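You operate a simulated robot arm through the tools that you are given. There is no shell and no other tool. Be economical: measure what you need, move in short steps, check, and stop when the job is done.

You run a simulated two-armed robot. Do the job below in one go: nothing can be reset, and whatever is moved stays where it is left.

TASK
On the top of the roasting bench, fold the beige cloth in half.

Only the result counts: the job must be done as asked and must still hold three seconds after the hand-in. Knocking over, shifting, dropping, spilling or breaking anything else fails it. Flat cloth is picked up by pressing the open fingertips on it (5 to 10 N) and closing them slowly along it; thin cloth reads only 2 to 8 mm in the jaws.

THE ROBOT
Two 7-joint arms with two-finger parallel grippers on one trunk, on a base that drives. Base frame: it is fixed to the floor where the robot stands at the start and does not move with it; the origin is under the middle of the robot, x ahead of it, y to its left, z up. Lengths are in mm, angles in rad, forces in N, time in s.
The left shoulder is at the start at [50, 209, 1196], the right one opposite. With the tool pointing down near the work surface each hand reaches from about 100 to 900 mm from the robot's upright axis, wherever it stands, measured 20 degrees to its own side. Places, roughly: top of the roasting bench [700, 400, 800]. Payload 4.4 kg a hand.
The TCP of each hand is the grasp point between the finger pads, 23 mm short of the fingertips. In the tool frame z runs along the fingers and y along their closing line. Largest opening 94 mm; finger width 38, thickness 10; the body of the gripper, 54 by 96 mm, starts 39 mm behind the TCP.
Orientation is told as [roll, pitch, yaw] about the base's x, y, z axes, in that order, counted from this pose: with the fingers straight down and closing along the base's y, the tool's x points along the base's -x, its y along +y and its z along -z.

THE INTERFACE
- The arms move only by the tool play_rows. It takes "left_targets", "right_targets" or both (then of equal length, played together; a hand with none holds still); each is a list of rows, each a list of 7 numbers: the shift along the base's x, y, z in mm, then the turn, a rotation vector about the base's x, y, z in rad, then the opening in per cent of the stroke, from 0 (shut) to 100 (fully open). In form: [[dx, dy, dz, ax, ay, az, grip], ...]. A call has 1 to 8 rows; each row is the pose to reach, as a shift and turn from the pose commanded when the call began. Rows are played at 5 a second. More than 50 mm and 0.15 rad between two rows, or a gripper value outside its range, and nothing of the call is played. A pose out of reach is approached as far as the arm can. The call stops where the force on the tool passes 40 N (or 10 N more than at its start, if that is more) or the arm is blocked; 0.2 s more then pass. The fingers move at their own pace (about 108 mm/s each) and stop on an object; they squeeze with about 26 N. The grip force told is the motor's: it shows also when the fingers shut on nothing. Time passes only in rows, and 0.2 s behind the last, so rows that repeat a pose let the fingers close. It gives the time, the measured TCP pose, the force on the tool (base axes), the opening and the grip force at its end, in the units of the frame above (readings bear some noise), with the torque about the TCP (base axes, N m) and any sound that the robot's microphone picked up, and new pictures: "show" is both (left out), scene, wrist or none (wrist: the cameras of the hands that moved).
- Cameras (640 x 400 px; columns grow to the right, rows downward): "scene" is now at [145.7, -29.1, 1357.8]; the picture's right is [-0.34, -0.94, 0.00], its down [-0.62, 0.22, -0.75] and it looks along [0.70, -0.25, -0.66] (base axes); focal length 253 px, centre (320, 200). "left" rides on the left gripper at [86, -16, -75] in its tool frame; the picture's right is [0.18, 0.98, 0.00], its down [-0.58, 0.11, -0.81] and it looks along [-0.79, 0.15, 0.59] (tool axes); focal length 243 px, centre (320, 200). "right" rides on the right gripper at [86, 16, -75] in its tool frame; the picture's right is [-0.18, 0.98, 0.00], its down [-0.58, -0.11, -0.81] and it looks along [-0.79, -0.15, 0.59] (tool axes); focal length 243 px, centre (320, 200). There is no depth. A picture from a camera that has moved, and an enlarged one, comes with that camera's place and axes in the base frame and with its lens.
- slide_trunk(by): slides the trunk up (or, below 0, down) by that many mm; the arms and the scene camera ride with it, the base frame stays. It gives what a move gives, with no picture.
- drive_base(legs): drives the robot by 1 to 6 legs, each [ahead, left, turn to the left] in mm, mm and rad, along the robot's own axes; the way and the turn of a leg run together, so that a leg with both is an arc; at most 1500 mm and 3.142 rad a leg. The arms and the cameras ride along, it lands a little off, and it stops where it bumps. It gives what a move gives, and a new picture of the scene camera.
- head_to(pan, tilt): turns the head with the scene camera to pan (to the left, within 1.396 rad either way) and tilt (down, from -0.506 to 1.204), counted from straight ahead of the robot. It gives what a move gives, and a new picture of the scene camera.
- enlarge(camera, box): a new picture of the part [left, top, right, bottom] of that camera's present view, enlarged. No time passes.
- finish_job(): hands the job in; it is judged then, once.

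Go step by step. Nothing tells you exact positions but the pictures and the camera data: compare them with the known pose of the tool, close in by small moves and look again before you grip or let go. The budget is 120 turns and 260 pictures, counting those below and the enlarged ones. Unless the task says otherwise, let go and move clear before handing in, and close with one line.

The tools are called as a command line: name --argument value ..., lists and objects as JSON in quotes. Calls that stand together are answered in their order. play_rows: Moves the arms, as the interface text tells. Its arguments: {"type":"object","properties":{"left_targets":{"type":"array"},"right_targets":{"type":"array"},"show":{"type":"string","enum":["both","scene","wrist","none"]}},"required":[]} The other tools are called the same way: slide_trunk (by) slides the trunk up or down; drive_base (legs) drives the base; head_to (pan, tilt) turns the head that bears the scene camera; enlarge (camera, box) takes an enlarged picture of a part of a camera's view; finish_job () hands the job in.

At the start:

```text
t: 0.0
left_tcp_pos: [561.4, 180.0, 1098.7]
left_tcp_rot: [0.001, -0.001, 0.0]
left_ft_force: [0.0, -0.6, 0.3]
left_torque: [0.0, 0.01, 0.02]
left_width: 94.3
left_grip_force: 0.1
right_tcp_pos: [581.2, -335.4, 1088.3]
right_tcp_rot: [0.001, 0.001, 0.001]
right_ft_force: [0.2, -0.5, -0.2]
right_torque: [-0.02, -0.03, 0.01]
right_width: 94.0
right_grip_force: 0.0
trunk travel left (down, up): [-275.0, 288.0]
robot x, y, heading: [1.1, -1.2, -0.003]
head pan, tilt: [-0.346, 0.724]
```

scene: 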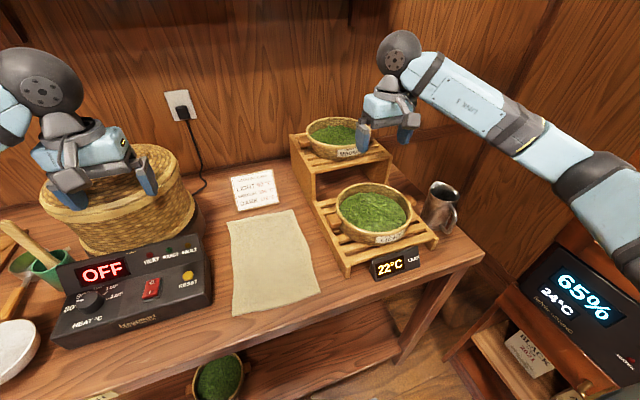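
right: 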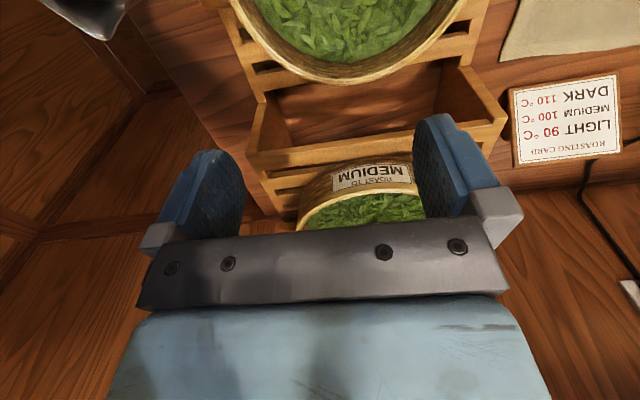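
left: 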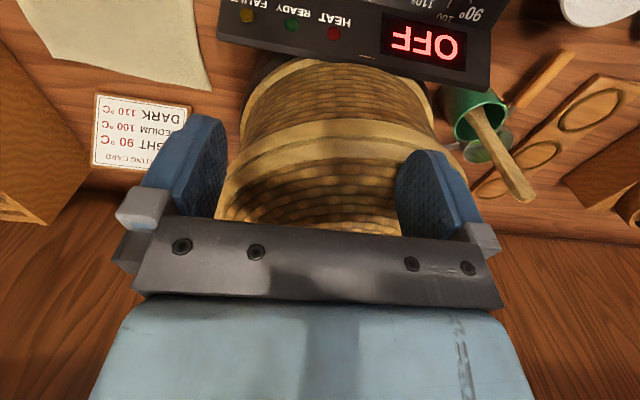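

The bench top triangulates to about z 850. The cloth covers roughly x 400–690 and y -135 to 60, with its long side along x. I'll bring both hands above the near corners and look again before pressing.

play_rows --left_targets '[[-19, -21, -14, 0, 0, 0, 60], [-38, -42, -28, 0, 0, 0, 30], [-57, -63, -42, 0, 0, 0, 30], [-76, -84, -56, 0, 0, 0, 30], [-95, -105, -70, 0, 0, 0, 30], [-114, -126, -84, 0, 0, 0, 30], [-131, -148, -100, 0, 0, 0, 30]]' --right_targets '[[-23, 36, -10, 0, 0, 0, 60], [-46, 72, -20, 0, 0, 0, 30], [-69, 108, -32, 0, 0, 0, 30], [-92, 144, -44, 0, 0, 0, 30], [-115, 180, -56, 0, 0, 0, 30], [-138, 216, -72, 0, 0, 0, 30], [-160, 250, -90, 0, 0, 0, 30]]'

head_to --pan -0.05 --tilt 0.9

```text
t: 1.6
left_tcp_pos: [429.9, 31.4, 1000.4]
left_tcp_rot: [0.0, -0.003, 0.0]
left_ft_force: [0.1, 0.0, -0.4]
left_torque: [0.01, -0.01, 0.01]
left_width: 28.2
left_grip_force: 0.0
right_tcp_pos: [420.8, -86.9, 996.7]
right_tcp_rot: [0.001, -0.001, 0.0]
right_ft_force: [0.9, 0.3, 0.4]
right_torque: [-0.01, -0.01, 0.04]
right_width: 28.1
right_grip_force: 0.1
trunk travel left (down, up): [-275.0, 288.0]
robot x, y, heading: [-1.8, -0.7, -0.001]
head pan, tilt: [-0.346, 0.724]
camera scene: at [145.8, -28.9, 1357.9], right [-0.34, -0.94, 0.0], down [-0.62, 0.22, -0.75], along [0.7, -0.25, -0.66], focal length 253 px, centre (320, 200)
camera right: at [333.9, -69.2, 1071.8], right [0.18, 0.98, 0.0], down [0.58, -0.11, 0.81], along [0.79, -0.15, -0.59], focal length 243 px, centre (320, 200)
camera left: at [343.9, 15.2, 1074.9], right [-0.18, 0.98, 0.0], down [0.58, 0.11, 0.81], along [0.79, 0.15, -0.59], focal length 243 px, centre (320, 200)
```

scene: 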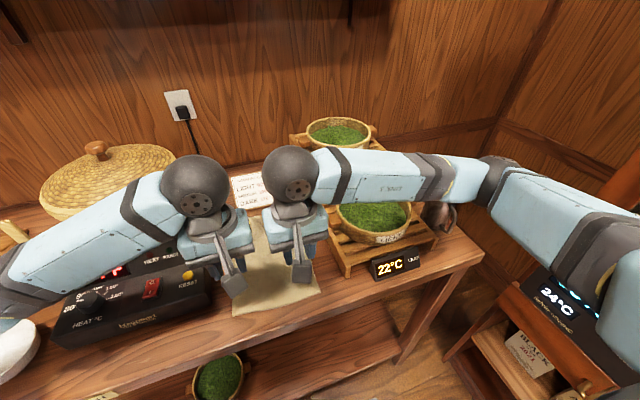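
right: 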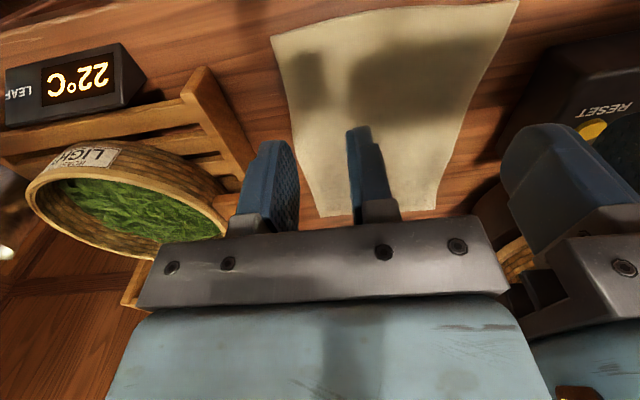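
left: 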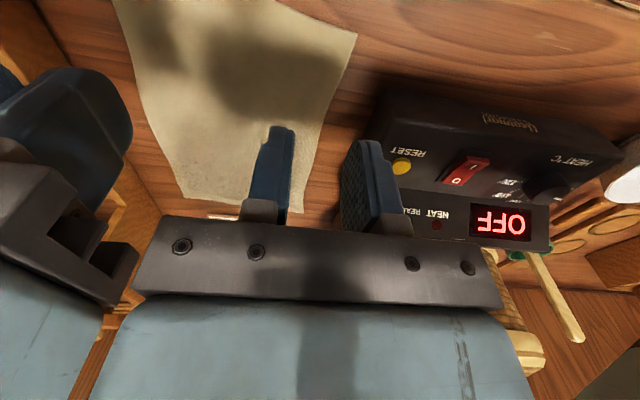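

```text
t: 2.4
left_tcp_pos: [429.9, 32.8, 1000.9]
left_tcp_rot: [0.0, 0.001, 0.0]
left_ft_force: [0.7, 0.5, 0.8]
left_torque: [0.02, 0.0, 0.01]
left_width: 28.3
left_grip_force: 0.1
right_tcp_pos: [422.7, -85.9, 997.5]
right_tcp_rot: [0.0, 0.0, -0.001]
right_ft_force: [0.0, 0.1, 0.1]
right_torque: [0.01, 0.02, -0.02]
right_width: 28.0
right_grip_force: 0.1
trunk travel left (down, up): [-275.0, 288.0]
robot x, y, heading: [0.4, -1.2, -0.002]
head pan, tilt: [-0.051, 0.901]
camera scene: at [142.1, -4.6, 1343.7], right [-0.05, -1.0, 0.0], down [-0.78, 0.04, -0.62], along [0.62, -0.03, -0.78], focal length 253 px, centre (320, 200)
```

scene: 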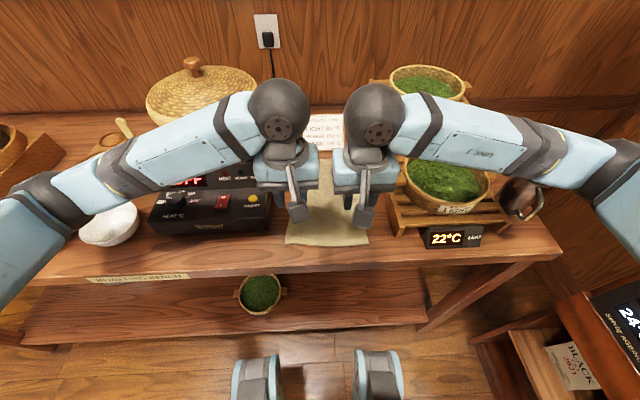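

Both hand cameras agree on the cloth corners: near-left (417, 60), near-right (404, -122), far-left (686, 50) and far-right (669, -136). I'll lower both hands to just above the near edge.

play_rows --left_targets '[[3, 1, -40, 0, 0, 0, 30], [6, 2, -80, 0, 0, 0, 30], [6, 2, -108, 0, 0, 0, 30]]' --right_targets '[[3, -5, -40, 0, 0, 0, 30], [6, -9, -80, 0, 0, 0, 30], [6, -9, -108, 0, 0, 0, 30]]'

```text
t: 3.2
left_tcp_pos: [437.7, 33.3, 890.4]
left_tcp_rot: [-0.002, 0.001, -0.001]
left_ft_force: [0.4, -1.3, -0.2]
left_torque: [-0.03, 0.02, -0.01]
left_width: 28.3
left_grip_force: 0.0
right_tcp_pos: [428.1, -96.5, 890.1]
right_tcp_rot: [0.0, -0.001, 0.001]
right_ft_force: [-0.1, -0.5, -0.1]
right_torque: [-0.01, -0.02, 0.04]
right_width: 28.3
right_grip_force: 0.0
trunk travel left (down, up): [-275.0, 288.0]
robot x, y, heading: [2.3, 0.6, 0.0]
head pan, tilt: [-0.051, 0.901]
camera scene: at [142.4, -4.4, 1343.7], right [-0.05, -1.0, 0.0], down [-0.78, 0.04, -0.62], along [0.62, -0.03, -0.78], focal length 253 px, centre (320, 200)
camera right: at [340.7, -79.7, 965.6], right [0.18, 0.98, 0.0], down [0.58, -0.11, 0.81], along [0.79, -0.15, -0.59], focal length 243 px, centre (320, 200)
camera left: at [351.7, 17.1, 964.5], right [-0.18, 0.98, 0.0], down [0.58, 0.11, 0.81], along [0.79, 0.15, -0.59], focal length 243 px, centre (320, 200)
```

scene: 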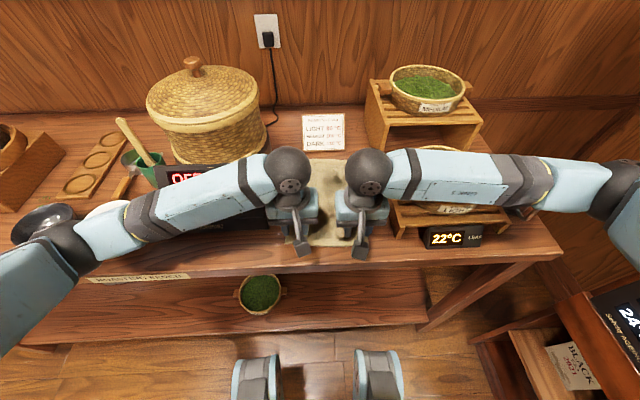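
right: 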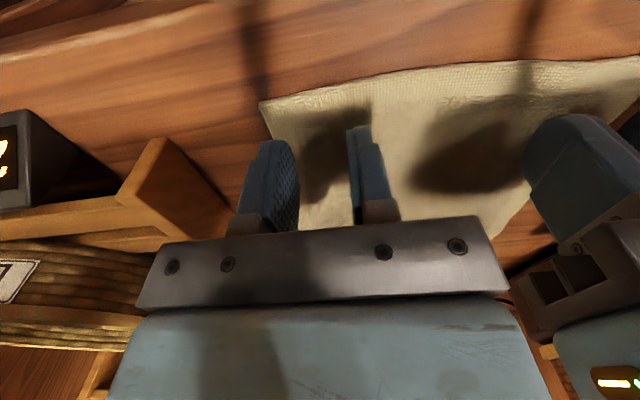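
left: 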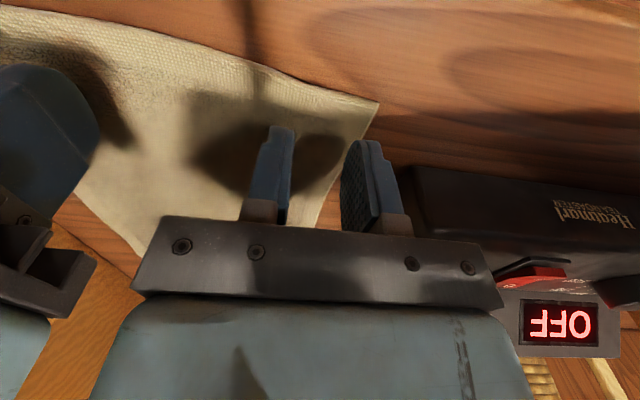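

Fingers are above the near corners and slightly too far outboard. I'll shift both inward by 4 mm and come down close to contact.

play_rows --left_targets '[[0, -4, -5, 0, 0, 0, 30], [0, -4, -9, 0, 0, 0, 30], [0, -4, -11, 0, 0, 0, 30]]' --right_targets '[[0, 4, -5, 0, 0, 0, 30], [0, 4, -9, 0, 0, 0, 30], [0, 4, -11, 0, 0, 0, 30]]' --show "wrist"

```text
t: 4.0
left_tcp_pos: [438.2, 30.4, 879.3]
left_tcp_rot: [0.0, 0.0, 0.001]
left_ft_force: [0.1, 0.0, -0.6]
left_torque: [-0.03, 0.0, 0.02]
left_width: 28.2
left_grip_force: 0.0
right_tcp_pos: [428.0, -91.6, 879.9]
right_tcp_rot: [-0.001, -0.001, -0.001]
right_ft_force: [0.6, -0.8, 0.5]
right_torque: [0.02, 0.02, 0.02]
right_width: 27.9
right_grip_force: 0.0
trunk travel left (down, up): [-275.0, 288.0]
robot x, y, heading: [-2.8, 1.6, -0.0]
head pan, tilt: [-0.051, 0.901]
camera right: at [341.0, -74.9, 954.7], right [0.18, 0.98, 0.0], down [0.58, -0.11, 0.81], along [0.79, -0.15, -0.59], focal length 243 px, centre (320, 200)
camera left: at [351.5, 13.8, 954.1], right [-0.18, 0.98, 0.0], down [0.58, 0.11, 0.81], along [0.79, 0.15, -0.59], focal length 243 px, centre (320, 200)
```

right: 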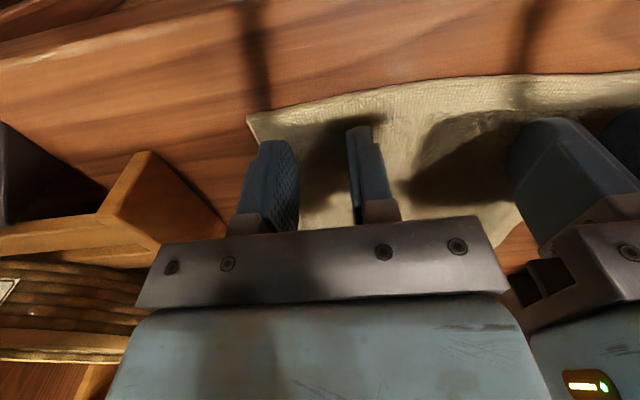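
left: 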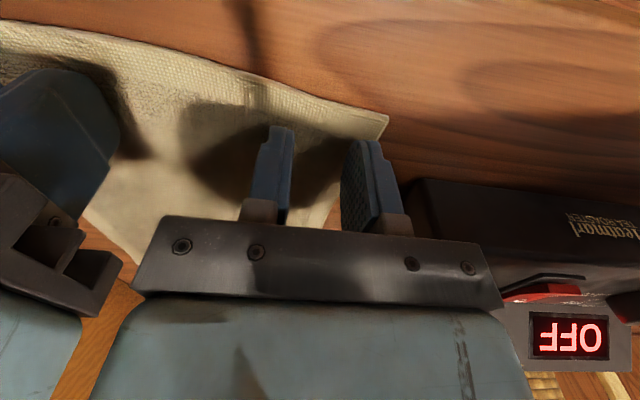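

No contact yet, with the fingertips at about z 856. I'll go down in small steps.

play_rows --left_targets '[[0, 0, -1.5, 0, 0, 0, 30], [0, 0, -3, 0, 0, 0, 30]]' --right_targets '[[0, 0, -1.5, 0, 0, 0, 30], [0, 0, -3, 0, 0, 0, 30]]' --show "none"

```text
t: 4.6
left_tcp_pos: [437.2, 27.9, 878.2]
left_tcp_rot: [0.0, -0.003, 0.001]
left_ft_force: [-1.1, 0.2, 1.4]
left_torque: [-0.04, 0.0, 0.01]
left_width: 28.2
left_grip_force: 0.1
right_tcp_pos: [427.1, -91.3, 876.5]
right_tcp_rot: [0.001, -0.001, 0.0]
right_ft_force: [-0.5, -1.5, 4.9]
right_torque: [-0.03, 0.02, 0.02]
right_width: 28.4
right_grip_force: 0.1
trunk travel left (down, up): [-275.0, 288.0]
robot x, y, heading: [1.9, -1.2, -0.001]
head pan, tilt: [-0.051, 0.901]
```

Contact is starting, with the right hand at about 5 N and the left at about 1 N. I'll press slightly more and check.

play_rows --left_targets '[[0, 0, -0.8, 0, 0, 0, 30], [0, 0, -1.2, 0, 0, 0, 30]]' --right_targets '[[0, 0, -0.3, 0, 0, 0, 30], [0, 0, -0.4, 0, 0, 0, 30]]' --show "none"

```text
t: 5.2
left_tcp_pos: [437.7, 30.3, 876.1]
left_tcp_rot: [-0.001, -0.001, 0.002]
left_ft_force: [1.0, -1.7, 9.2]
left_torque: [-0.03, 0.01, 0.0]
left_width: 28.1
left_grip_force: 0.0
right_tcp_pos: [428.3, -89.5, 877.6]
right_tcp_rot: [-0.001, 0.0, 0.0]
right_ft_force: [0.1, -0.8, 3.8]
right_torque: [-0.06, -0.01, 0.0]
right_width: 28.1
right_grip_force: 0.1
trunk travel left (down, up): [-275.0, 288.0]
robot x, y, heading: [2.1, 0.7, -0.002]
head pan, tilt: [-0.051, 0.901]
```

Left is at 9 N and right at 4 N. I'll push the right a little more and then close both slowly.

play_rows --left_targets '[[0, 0, 0, 0, 0, 0, 30], [0, 0, 0, 0, 0, 0, 26], [0, 0, 0, 0, 0, 0, 22], [0, 0, 0, 0, 0, 0, 18], [0, 0, 0, 0, 0, 0, 14], [0, 0, 0, 0, 0, 0, 10], [0, 0, 0, 0, 0, 0, 6], [0, 0, 0, 0, 0, 0, 3]]' --right_targets '[[0, 0, -0.6, 0, 0, 0, 30], [0, 0, -0.8, 0, 0, 0, 26], [0, 0, -0.8, 0, 0, 0, 22], [0, 0, -0.8, 0, 0, 0, 18], [0, 0, -0.8, 0, 0, 0, 14], [0, 0, -0.8, 0, 0, 0, 10], [0, 0, -0.8, 0, 0, 0, 6], [0, 0, -0.8, 0, 0, 0, 3]]' --show "wrist"

```text
t: 7.0
left_tcp_pos: [435.1, 29.1, 876.6]
left_tcp_rot: [-0.003, -0.002, -0.003]
left_ft_force: [0.2, -23.6, 8.6]
left_torque: [-0.58, 0.05, 0.03]
left_width: 4.7
left_grip_force: 25.9
right_tcp_pos: [427.4, -89.0, 875.6]
right_tcp_rot: [0.003, -0.003, 0.002]
right_ft_force: [1.1, 22.9, 14.2]
right_torque: [0.52, -0.06, 0.1]
right_width: 4.6
right_grip_force: 25.7
trunk travel left (down, up): [-275.0, 288.0]
robot x, y, heading: [1.1, -1.9, 0.003]
head pan, tilt: [-0.051, 0.901]
camera right: at [340.7, -73.3, 951.7], right [0.18, 0.98, 0.0], down [0.58, -0.11, 0.81], along [0.79, -0.15, -0.59], focal length 243 px, centre (320, 200)
camera left: at [350.3, 13.4, 950.3], right [-0.18, 0.98, 0.0], down [0.58, 0.11, 0.81], along [0.79, 0.15, -0.59], focal length 243 px, centre (320, 200)
```

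right: 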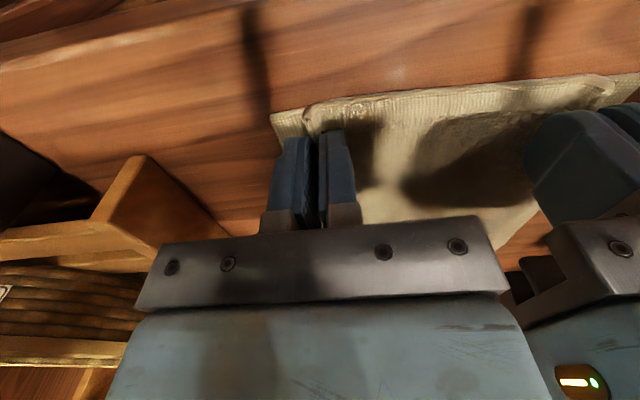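
left: 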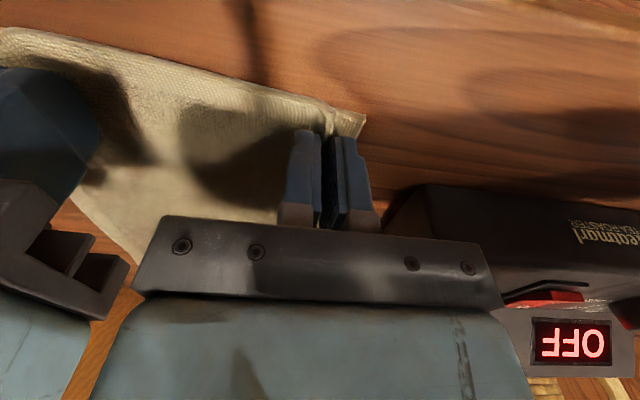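

Both fingers pinch the cloth (4.7 mm) and it is taut between the hands. I'll ease the hands inward and lift slightly to check the hold.

play_rows --left_targets '[[0, -2, 0, 0, 0, 0, 2], [0, -3, 5, 0, 0, 0, 0], [3, -4, 15, 0, 0, 0, 0], [6, -4, 30, 0, 0, 0, 0], [10, -4, 45, 0, 0, 0, 0]]' --right_targets '[[0, 2, 0, 0, 0, 0, 2], [0, 3, 5, 0, 0, 0, 0], [3, 4, 15, 0, 0, 0, 0], [6, 4, 30, 0, 0, 0, 0], [10, 4, 45, 0, 0, 0, 0]]'

```text
t: 8.2
left_tcp_pos: [445.3, 28.0, 920.2]
left_tcp_rot: [0.0, -0.001, 0.0]
left_ft_force: [0.3, -7.7, -0.1]
left_torque: [-0.17, -0.02, -0.05]
left_width: 4.0
left_grip_force: 26.5
right_tcp_pos: [435.7, -86.7, 919.6]
right_tcp_rot: [0.0, 0.001, 0.0]
right_ft_force: [0.7, 7.4, 0.2]
right_torque: [0.17, -0.01, 0.02]
right_width: 3.9
right_grip_force: 26.1
trunk travel left (down, up): [-275.0, 288.0]
robot x, y, heading: [-2.3, -0.4, 0.003]
head pan, tilt: [-0.051, 0.901]
camera scene: at [142.0, -4.6, 1343.6], right [-0.05, -1.0, 0.0], down [-0.78, 0.04, -0.62], along [0.62, -0.03, -0.78], focal length 253 px, centre (320, 200)
camera right: at [349.9, -70.4, 994.6], right [0.18, 0.98, 0.0], down [0.58, -0.11, 0.81], along [0.79, -0.15, -0.59], focal length 243 px, centre (320, 200)
camera left: at [361.3, 11.0, 993.2], right [-0.18, 0.98, 0.0], down [0.58, 0.11, 0.81], along [0.79, 0.15, -0.59], focal length 243 px, centre (320, 200)
```

scene: 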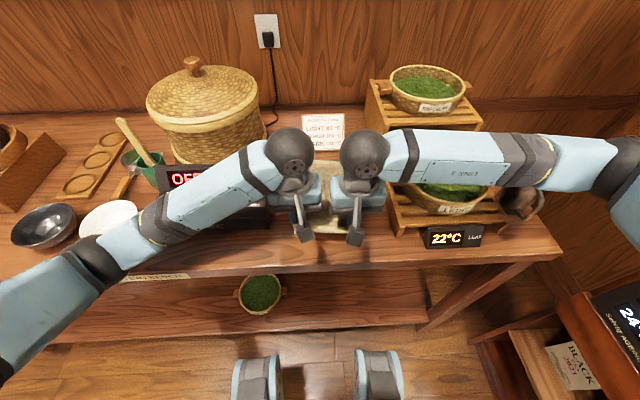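
right: 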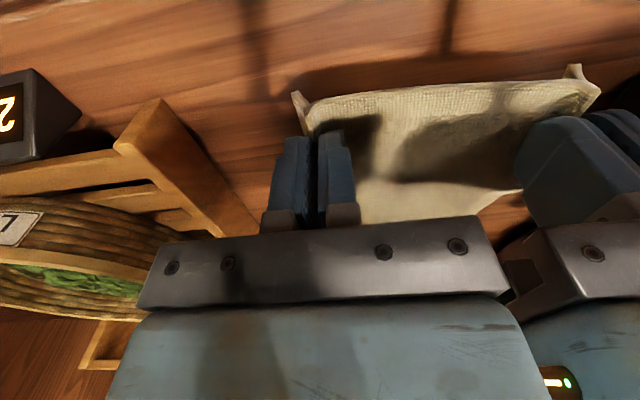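
left: 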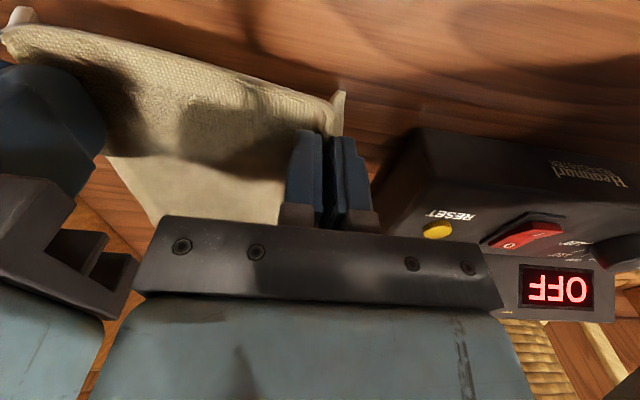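

The hold is good. But with the fingers 38 mm deep onto the edge, that strip would fold back under when the cloth turns over. I'll put it back down, release and re-grip with only about 10 mm of the edge.

play_rows --left_targets '[[-5, 1, -20, 0, 0, 0, 0], [-10, 2, -38, 0, 0, 0, 0], [-10, 4, -43, 0, 0, 0, 0], [-10, 4, -43, 0, 0, 0, 12], [-10, 4, -43, 0, 0, 0, 30], [-10, 4, -30, 0, 0, 0, 32], [-30, 4, 10, 0, 0, 0, 32], [-45, 4, 30, 0, 0, 0, 32]]' --right_targets '[[-5, -1, -20, 0, 0, 0, 0], [-10, -2, -38, 0, 0, 0, 0], [-10, -4, -43, 0, 0, 0, 0], [-10, -4, -43, 0, 0, 0, 12], [-10, -4, -43, 0, 0, 0, 30], [-10, -4, -30, 0, 0, 0, 32], [-30, -4, 10, 0, 0, 0, 32], [-45, -4, 30, 0, 0, 0, 32]]'

```text
t: 10.0
left_tcp_pos: [399.8, 30.8, 950.4]
left_tcp_rot: [0.001, 0.0, 0.001]
left_ft_force: [-0.5, 0.2, 0.0]
left_torque: [-0.01, -0.02, 0.0]
left_width: 30.2
left_grip_force: 0.2
right_tcp_pos: [392.3, -91.2, 952.3]
right_tcp_rot: [0.001, -0.001, 0.0]
right_ft_force: [-0.6, 0.3, 0.9]
right_torque: [0.0, -0.01, 0.01]
right_width: 30.4
right_grip_force: 0.0
trunk travel left (down, up): [-275.0, 288.0]
robot x, y, heading: [1.4, 0.0, 0.002]
head pan, tilt: [-0.051, 0.901]
camera scene: at [142.0, -4.7, 1343.5], right [-0.05, -1.0, 0.0], down [-0.78, 0.04, -0.62], along [0.62, -0.03, -0.78], focal length 253 px, centre (320, 200)
camera right: at [305.9, -74.5, 1027.2], right [0.18, 0.98, 0.0], down [0.58, -0.11, 0.81], along [0.79, -0.15, -0.59], focal length 243 px, centre (320, 200)
camera left: at [314.1, 15.2, 1023.6], right [-0.19, 0.98, 0.0], down [0.58, 0.11, 0.81], along [0.79, 0.15, -0.59], focal length 243 px, centre (320, 200)
```

scene: 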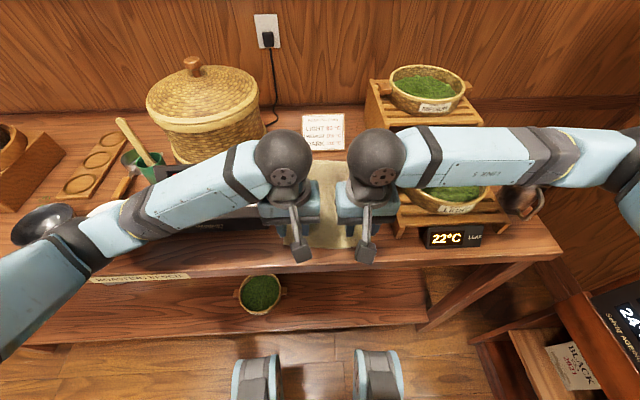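
right: 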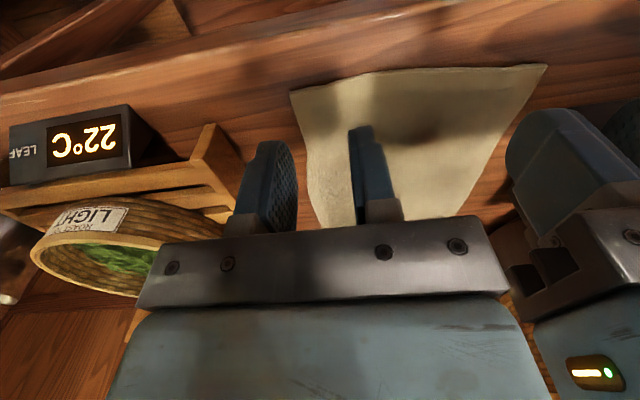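
left: 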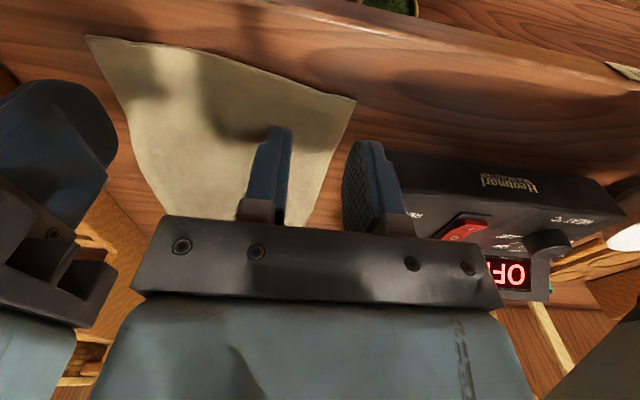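

The near edge now lies at x 400–410 and the fingers overlap it by about 10 mm. I'll descend for a shallow grip.

play_rows --left_targets '[[1, -2, -30, 0, 0, 0, 32], [1, -2, -60, 0, 0, 0, 32], [1, -2, -72, 0, 0, 0, 32], [1, -2, -74, 0, 0, 0, 32], [1, -2, -74.5, 0, 0, 0, 32]]' --right_targets '[[1, 6, -30, 0, 0, 0, 32], [1, 6, -60, 0, 0, 0, 32], [1, 6, -72, 0, 0, 0, 32], [1, 6, -74, 0, 0, 0, 32], [1, 6, -74.5, 0, 0, 0, 32]]' --show "wrist"

```text
t: 11.2
left_tcp_pos: [400.5, 29.2, 876.0]
left_tcp_rot: [0.0, -0.002, 0.0]
left_ft_force: [1.1, 1.1, 8.0]
left_torque: [0.06, -0.15, 0.04]
left_width: 30.2
left_grip_force: 0.1
right_tcp_pos: [393.3, -84.6, 877.2]
right_tcp_rot: [0.001, -0.001, 0.0]
right_ft_force: [1.4, -1.0, 4.7]
right_torque: [-0.02, -0.1, -0.05]
right_width: 29.8
right_grip_force: 0.2
trunk travel left (down, up): [-275.0, 288.0]
robot x, y, heading: [1.4, 2.0, 0.001]
head pan, tilt: [-0.051, 0.901]
camera right: at [306.4, -68.1, 951.9], right [0.18, 0.98, 0.0], down [0.58, -0.11, 0.81], along [0.79, -0.15, -0.59], focal length 243 px, centre (320, 200)
camera left: at [314.6, 12.9, 950.0], right [-0.18, 0.98, 0.0], down [0.58, 0.11, 0.81], along [0.79, 0.15, -0.59], focal length 243 px, centre (320, 200)
```

right: 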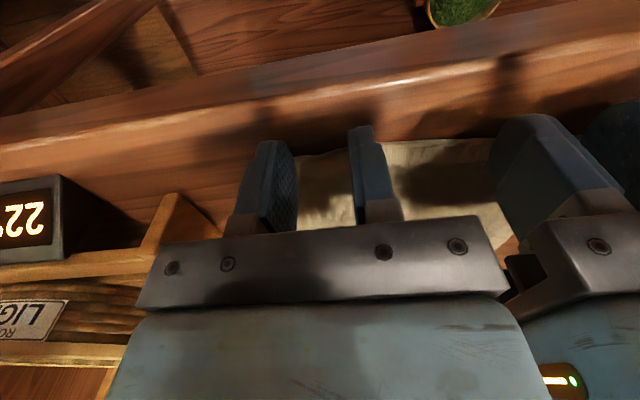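
left: 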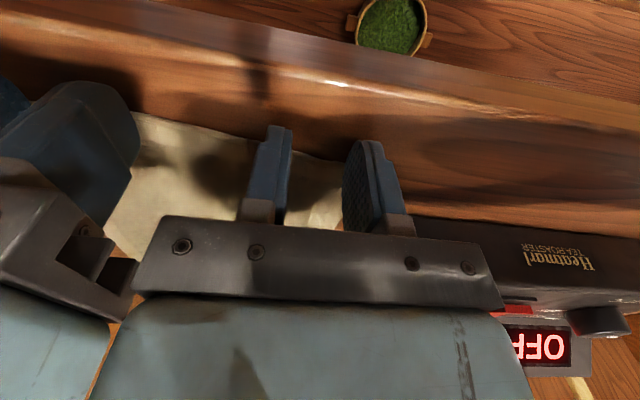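

The overlap looks like about 16 mm. I'll lift slightly, back off 5 mm and press again.

play_rows --left_targets '[[0, 0, 4, 0, 0, 0, 32], [-6, 0, 4, 0, 0, 0, 32], [-6, 0, 1, 0, 0, 0, 32], [-6, 0, 0, 0, 0, 0, 32]]' --right_targets '[[0, 0, 4, 0, 0, 0, 32], [-6, 0, 4, 0, 0, 0, 32], [-6, 0, 1, 0, 0, 0, 32], [-6, 0, -0.5, 0, 0, 0, 32]]' --show "none"

```text
t: 12.2
left_tcp_pos: [395.6, 28.6, 875.6]
left_tcp_rot: [0.0, -0.002, 0.0]
left_ft_force: [1.5, 1.5, 11.1]
left_torque: [0.02, -0.21, 0.05]
left_width: 30.1
left_grip_force: 0.0
right_tcp_pos: [387.2, -83.9, 875.9]
right_tcp_rot: [0.003, -0.001, 0.0]
right_ft_force: [0.5, -2.2, 7.5]
right_torque: [-0.03, -0.14, -0.07]
right_width: 30.0
right_grip_force: 0.0
trunk travel left (down, up): [-275.0, 288.0]
robot x, y, heading: [2.1, -2.2, -0.001]
head pan, tilt: [-0.051, 0.901]
```

Pressing at 8–11 N. I'll close slowly, drifting the hands inward a little to avoid tension.

play_rows --left_targets '[[0, 0, 0, 0, 0, 0, 28], [0, -0.5, 0, 0, 0, 0, 24], [0, -1, 0, 0, 0, 0, 20], [0, -1.5, 0, 0, 0, 0, 16], [0, -2, 0, 0, 0, 0, 12], [0, -2.5, 0, 0, 0, 0, 8], [0, -3, 0, 0, 0, 0, 4], [0, -3, 0, 0, 0, 0, 0]]' --right_targets '[[0, 0, 0, 0, 0, 0, 28], [0, 0.5, 0, 0, 0, 0, 24], [0, 1, 0, 0, 0, 0, 20], [0, 1.5, 0, 0, 0, 0, 16], [0, 2, 0, 0, 0, 0, 12], [0, 2.5, 0, 0, 0, 0, 8], [0, 3, 0, 0, 0, 0, 4], [0, 3, 0, 0, 0, 0, 0]]' --show "wrist"

```text
t: 14.0
left_tcp_pos: [396.1, 25.8, 876.1]
left_tcp_rot: [0.0, -0.002, 0.0]
left_ft_force: [0.0, -6.1, 3.6]
left_torque: [-0.09, -0.03, -0.08]
left_width: 4.2
left_grip_force: 25.5
right_tcp_pos: [386.1, -80.8, 876.2]
right_tcp_rot: [0.001, -0.001, 0.0]
right_ft_force: [0.0, 5.7, 15.5]
right_torque: [0.2, -0.24, 0.08]
right_width: 3.6
right_grip_force: 25.9
trunk travel left (down, up): [-275.0, 288.0]
robot x, y, heading: [-0.1, 0.9, -0.001]
head pan, tilt: [-0.051, 0.901]
camera right: at [299.7, -64.7, 951.0], right [0.18, 0.98, 0.0], down [0.58, -0.11, 0.81], along [0.79, -0.15, -0.59], focal length 243 px, centre (320, 200)
camera left: at [309.9, 9.4, 950.2], right [-0.18, 0.98, 0.0], down [0.58, 0.11, 0.81], along [0.79, 0.15, -0.59], focal length 243 px, centre (320, 200)
```

right: 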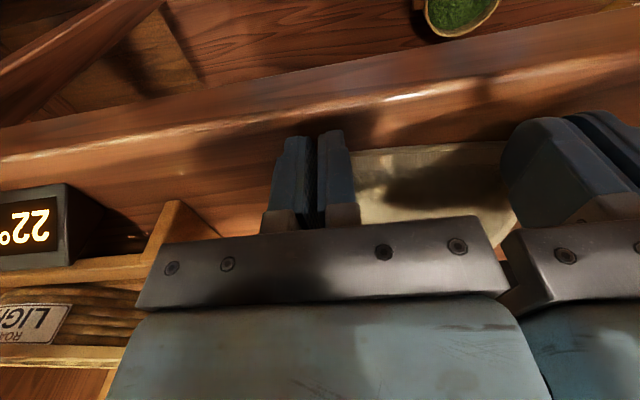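
left: 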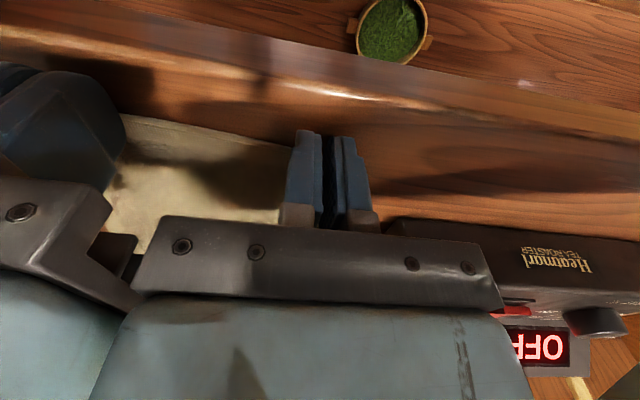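

Both jaws read about 4 mm, so cloth is held. I'll lift gently while moving forward and check.

play_rows --left_targets '[[0, 0, 5, 0, 0, 0, 0], [4, 0, 15, 0, 0, 0, 0], [10, 0, 28, 0, 0, 0, 0], [18, 0, 42, 0, 0, 0, 0], [28, 0, 55, 0, 0, 0, 0]]' --right_targets '[[0, 0, 5, 0, 0, 0, 0], [4, 0, 15, 0, 0, 0, 0], [10, 0, 28, 0, 0, 0, 0], [18, 0, 42, 0, 0, 0, 0], [28, 0, 55, 0, 0, 0, 0]]' --show "wrist"

```text
t: 15.2
left_tcp_pos: [424.5, 24.7, 932.0]
left_tcp_rot: [0.0, -0.001, 0.0]
left_ft_force: [-0.7, -5.1, 0.4]
left_torque: [-0.11, 0.05, -0.06]
left_width: 4.0
left_grip_force: 26.2
right_tcp_pos: [416.2, -80.6, 929.5]
right_tcp_rot: [0.001, -0.001, 0.0]
right_ft_force: [0.2, 4.4, -0.3]
right_torque: [0.16, -0.02, 0.11]
right_width: 3.7
right_grip_force: 25.8
trunk travel left (down, up): [-275.0, 288.0]
robot x, y, heading: [-1.3, 1.1, 0.006]
head pan, tilt: [-0.051, 0.901]
camera right: at [329.2, -64.8, 1005.9], right [0.18, 0.98, 0.0], down [0.58, -0.11, 0.81], along [0.79, -0.15, -0.59], focal length 243 px, centre (320, 200)
camera left: at [339.5, 8.4, 1005.3], right [-0.18, 0.98, 0.0], down [0.58, 0.11, 0.81], along [0.79, 0.15, -0.59], focal length 243 px, centre (320, 200)
```

right: 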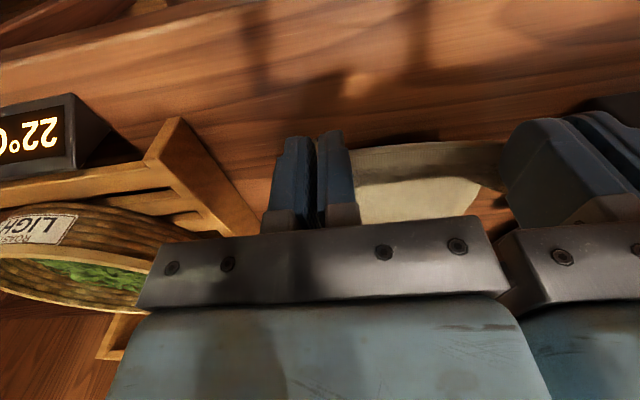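
left: 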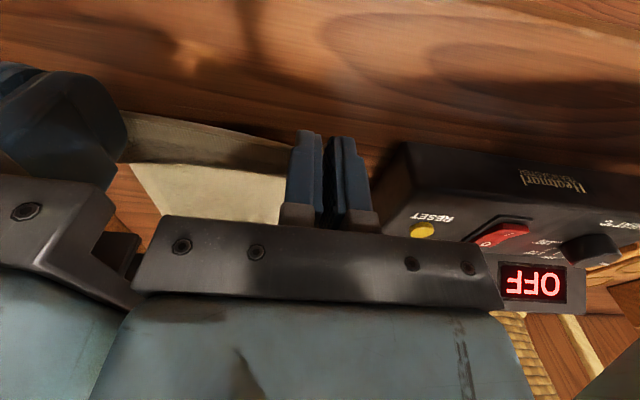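

Held well. I'll carry the edge forward in a slow arc up to past the fold line.

play_rows --left_targets '[[15, 0, 17, 0, 0, 0, 0], [30, 0, 32, 0, 0, 0, 0], [47, 0, 43, 0, 0, 0, 0], [65, 0, 52, 0, 0, 0, 0], [86, 0, 56, 0, 0, 0, 0], [108, 0, 58, 0, 0, 0, 0], [130, 0, 54, 0, 0, 0, 0], [150, 0, 48, 0, 0, 0, 0]]' --right_targets '[[15, 0, 17, 0, 0, 0, 0], [30, 0, 32, 0, 0, 0, 0], [47, 0, 43, 0, 0, 0, 0], [65, 0, 52, 0, 0, 0, 0], [86, 0, 56, 0, 0, 0, 0], [108, 0, 58, 0, 0, 0, 0], [130, 0, 54, 0, 0, 0, 0], [150, 0, 48, 0, 0, 0, 0]]'

```text
t: 17.0
left_tcp_pos: [575.8, 23.5, 979.0]
left_tcp_rot: [0.0, 0.001, 0.0]
left_ft_force: [0.3, -0.8, -0.4]
left_torque: [-0.02, -0.01, 0.01]
left_width: 3.9
left_grip_force: 26.5
right_tcp_pos: [565.4, -80.3, 978.0]
right_tcp_rot: [-0.002, 0.0, 0.0]
right_ft_force: [-0.2, 2.3, -0.4]
right_torque: [0.04, 0.0, -0.02]
right_width: 3.5
right_grip_force: 26.6
trunk travel left (down, up): [-275.0, 288.0]
robot x, y, heading: [6.1, 2.3, -0.001]
head pan, tilt: [-0.051, 0.901]
camera scene: at [142.7, -4.6, 1343.6], right [-0.05, -1.0, 0.0], down [-0.78, 0.04, -0.62], along [0.62, -0.03, -0.78], focal length 253 px, centre (320, 200)
camera right: at [479.3, -64.0, 1052.6], right [0.18, 0.98, 0.0], down [0.58, -0.11, 0.81], along [0.79, -0.15, -0.59], focal length 243 px, centre (320, 200)
camera left: at [490.3, 7.1, 1052.2], right [-0.18, 0.98, 0.0], down [0.58, 0.11, 0.81], along [0.79, 0.15, -0.59], focal length 243 px, centre (320, 200)
```

scene: 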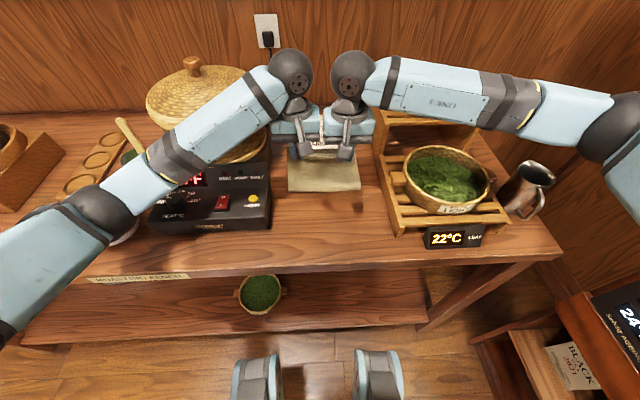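
right: 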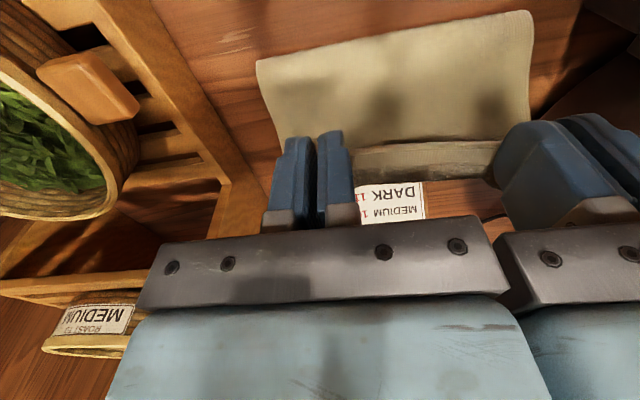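
left: 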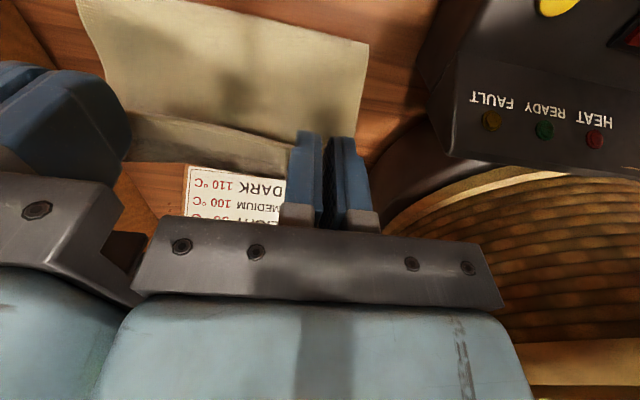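

The fold is forming cleanly, with the crease near x 557. I'll continue the arc down to the far edge.

play_rows --left_targets '[[20, 0, -9, 0, 0, 0, 0], [38, 0, -21, 0, 0, 0, 0], [54, 0, -36, 0, 0, 0, 0], [66, 0, -52, 0, 0, 0, 0], [76, 0, -67, 0, 0, 0, 0], [83, 0, -80, 0, 0, 0, 0], [87, 0, -88, 0, 0, 0, 0]]' --right_targets '[[20, 0, -9, 0, 0, 0, 0], [38, 0, -21, 0, 0, 0, 0], [54, 0, -36, 0, 0, 0, 0], [66, 0, -52, 0, 0, 0, 0], [76, 0, -67, 0, 0, 0, 0], [83, 0, -80, 0, 0, 0, 0], [87, 0, -88, 0, 0, 0, 0]]'

```text
t: 18.6
left_tcp_pos: [649.1, 14.5, 905.6]
left_tcp_rot: [0.002, -0.021, -0.011]
left_ft_force: [0.3, 1.0, 0.5]
left_torque: [0.02, 0.0, -0.02]
left_width: 3.8
left_grip_force: 26.1
right_tcp_pos: [641.0, -86.0, 899.9]
right_tcp_rot: [0.007, -0.016, -0.001]
right_ft_force: [-0.4, 0.7, -0.5]
right_torque: [-0.01, -0.01, 0.02]
right_width: 3.5
right_grip_force: 25.7
trunk travel left (down, up): [-275.0, 288.0]
robot x, y, heading: [-2.1, -1.1, -0.002]
head pan, tilt: [-0.051, 0.901]
camera scene: at [124.3, -12.6, 1346.0], right [-0.05, -1.0, -0.01], down [-0.77, 0.04, -0.63], along [0.63, -0.03, -0.77], focal length 253 px, centre (320, 200)
camera right: at [552.8, -69.1, 975.0], right [0.18, 0.98, 0.01], down [0.57, -0.12, 0.81], along [0.8, -0.14, -0.58], focal length 243 px, centre (320, 200)
camera left: at [561.6, -0.5, 976.9], right [-0.17, 0.98, 0.0], down [0.57, 0.1, 0.82], along [0.81, 0.14, -0.57], focal length 243 px, centre (320, 200)
```

scene: 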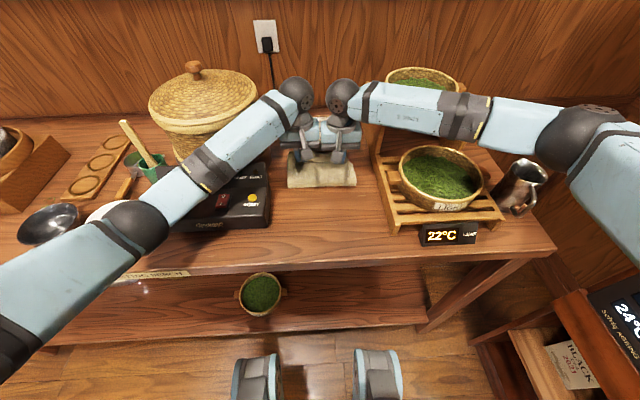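
right: 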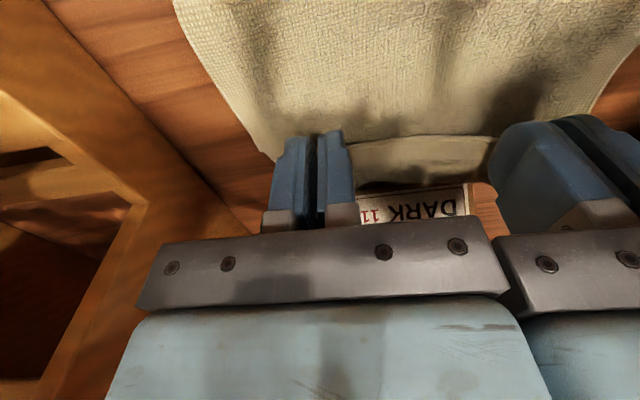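
left: 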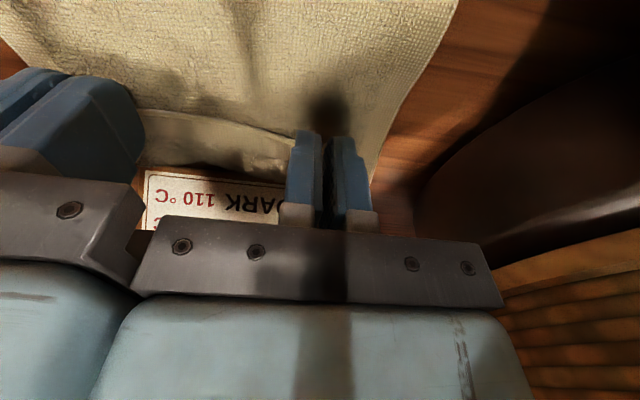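

The whole robot has tilted back by about 0.02 rad, so some arm link seems to be pressing on something. I'll look closely before moving.

enlarge --camera "scene" --box '[260, 50, 500, 220]'

enlarge --camera "scene" --box '[90, 50, 370, 250]'

```text
2.35 times, centred on (380, 135) of scene
camera zoom: at [124.3, -12.6, 1346.0], right [-0.05, -1.0, -0.01], down [-0.77, 0.04, -0.63], along [0.63, -0.03, -0.77], focal length 596 px, centre (179, 353)
```

zoom: 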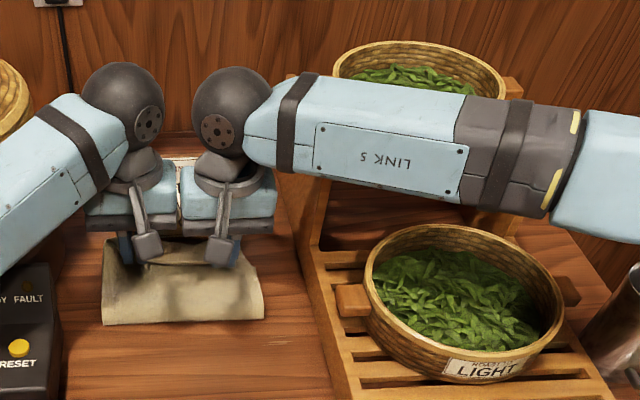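

```text
2.00 times, centred on (230, 150) of scene
camera zoom: at [124.3, -12.6, 1346.0], right [-0.05, -1.0, -0.01], down [-0.77, 0.04, -0.63], along [0.63, -0.03, -0.77], focal length 506 px, centre (500, 300)
```

zoom: 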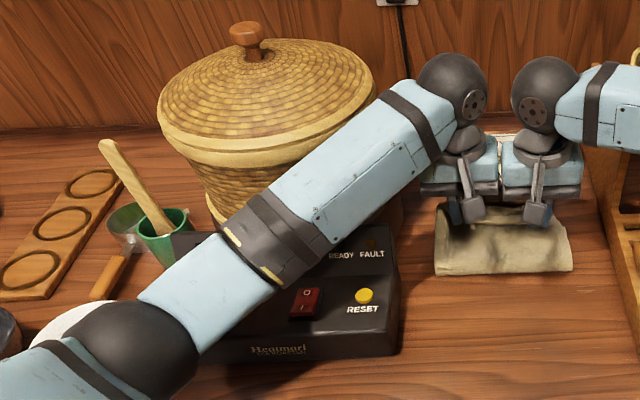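

The left forearm is low over the roaster's control box and the right one is near the rack's upper shelf, so one of them is probably resting on something. I'll back up along the arc to relieve it, then raise the trunk in steps so the forearms sit higher.

play_rows --left_targets '[[-4, 0, 9, 0, 0, 0, 0], [-11, 0, 22, 0, 0, 0, 0], [-20, 0, 36, 0, 0, 0, 0]]' --right_targets '[[-4, 0, 9, 0, 0, 0, 0], [-11, 0, 22, 0, 0, 0, 0], [-20, 0, 36, 0, 0, 0, 0]]' --show "scene"

```text
t: 19.4
left_tcp_pos: [638.9, 20.5, 925.9]
left_tcp_rot: [0.004, 0.004, -0.001]
left_ft_force: [3.3, 0.9, 2.7]
left_torque: [-0.32, 0.21, -0.03]
left_width: 4.1
left_grip_force: 26.1
right_tcp_pos: [631.5, -83.4, 925.9]
right_tcp_rot: [0.006, -0.003, -0.001]
right_ft_force: [-0.2, 3.8, -0.8]
right_torque: [0.07, 0.0, 0.05]
right_width: 3.6
right_grip_force: 26.2
trunk travel left (down, up): [-275.0, 288.0]
robot x, y, heading: [1.9, 1.5, -0.0]
head pan, tilt: [-0.051, 0.901]
camera scene: at [140.7, -9.5, 1343.0], right [-0.05, -1.0, 0.0], down [-0.78, 0.04, -0.62], along [0.62, -0.03, -0.78], focal length 253 px, centre (320, 200)
```

scene: 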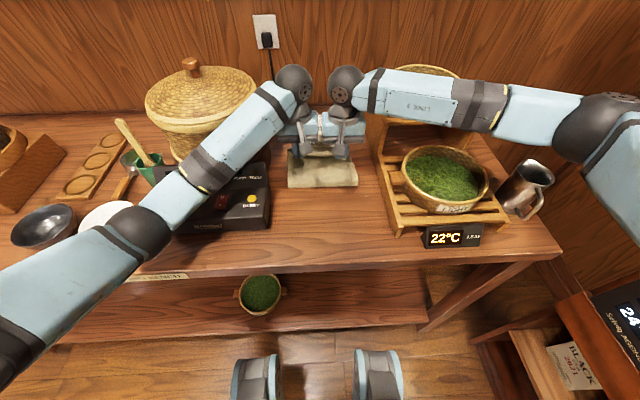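

Mostly relieved. I'll raise the trunk by 45 mm and check the readings.

slide_trunk --by 45

```text
t: 20.3
left_tcp_pos: [642.4, 25.9, 973.3]
left_tcp_rot: [-0.001, -0.003, 0.002]
left_ft_force: [-1.4, -7.8, 0.0]
left_torque: [-0.2, 0.01, -0.09]
left_width: 3.8
left_grip_force: 26.0
right_tcp_pos: [631.5, -81.3, 971.3]
right_tcp_rot: [-0.001, 0.0, 0.001]
right_ft_force: [0.1, 7.4, 0.6]
right_torque: [0.24, 0.01, 0.1]
right_width: 3.3
right_grip_force: 25.6
trunk travel left (down, up): [-320.0, 243.0]
robot x, y, heading: [-1.0, -0.4, -0.002]
head pan, tilt: [-0.051, 0.901]
```

Clear now. I'll lower 45 mm to keep the cloth slack, then raise the trunk again.

play_rows --left_targets '[[0, 0, -15, 0, 0, 0, 0], [0, 0, -30, 0, 0, 0, 0], [0, 0, -45, 0, 0, 0, 0]]' --right_targets '[[0, 0, -15, 0, 0, 0, 0], [0, 0, -30, 0, 0, 0, 0], [0, 0, -45, 0, 0, 0, 0]]' --show "none"

slide_trunk --by 45

play_rows --left_targets '[[0, 0, -15, 0, 0, 0, 0], [0, 0, -30, 0, 0, 0, 0], [0, 0, -45, 0, 0, 0, 0]]' --right_targets '[[0, 0, -15, 0, 0, 0, 0], [0, 0, -30, 0, 0, 0, 0], [0, 0, -45, 0, 0, 0, 0]]' --show "scene"

```text
t: 21.1
left_tcp_pos: [641.7, 24.3, 926.2]
left_tcp_rot: [0.002, -0.001, 0.001]
left_ft_force: [-0.1, -6.0, -0.4]
left_torque: [-0.15, 0.02, -0.08]
left_width: 4.1
left_grip_force: 25.6
right_tcp_pos: [631.3, -82.1, 925.5]
right_tcp_rot: [-0.002, 0.0, 0.001]
right_ft_force: [-0.4, 5.9, 1.0]
right_torque: [0.1, 0.0, 0.09]
right_width: 3.6
right_grip_force: 25.7
trunk travel left (down, up): [-320.0, 243.0]
robot x, y, heading: [-1.0, 0.1, 0.003]
head pan, tilt: [-0.051, 0.901]
```

```text
t: 21.9
left_tcp_pos: [640.5, 23.5, 971.9]
left_tcp_rot: [-0.002, 0.0, -0.001]
left_ft_force: [0.2, -5.8, 0.0]
left_torque: [-0.13, 0.01, -0.07]
left_width: 3.9
left_grip_force: 25.8
right_tcp_pos: [630.9, -81.6, 970.3]
right_tcp_rot: [-0.001, -0.002, 0.002]
right_ft_force: [-0.7, 6.1, -0.3]
right_torque: [0.15, -0.01, 0.07]
right_width: 3.9
right_grip_force: 26.1
trunk travel left (down, up): [-365.0, 198.0]
robot x, y, heading: [2.7, 2.3, -0.001]
head pan, tilt: [-0.051, 0.901]
```

```text
t: 22.7
left_tcp_pos: [640.9, 23.5, 927.8]
left_tcp_rot: [0.0, 0.001, -0.002]
left_ft_force: [-0.8, -7.5, -1.0]
left_torque: [-0.21, -0.02, -0.09]
left_width: 4.1
left_grip_force: 26.4
right_tcp_pos: [632.3, -82.5, 925.8]
right_tcp_rot: [0.001, 0.0, 0.001]
right_ft_force: [0.4, 7.1, -0.3]
right_torque: [0.17, -0.03, 0.11]
right_width: 3.7
right_grip_force: 26.4
trunk travel left (down, up): [-365.0, 198.0]
robot x, y, heading: [1.8, 3.6, -0.004]
head pan, tilt: [-0.051, 0.901]
camera scene: at [142.5, -4.4, 1433.7], right [-0.05, -1.0, 0.0], down [-0.78, 0.04, -0.62], along [0.62, -0.03, -0.78], focal length 253 px, centre (320, 200)
```

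scene: 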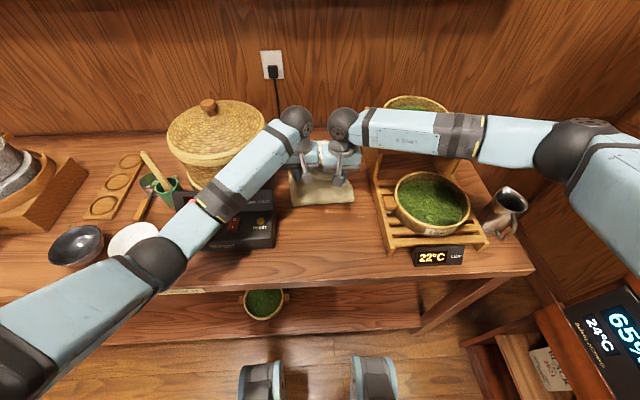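

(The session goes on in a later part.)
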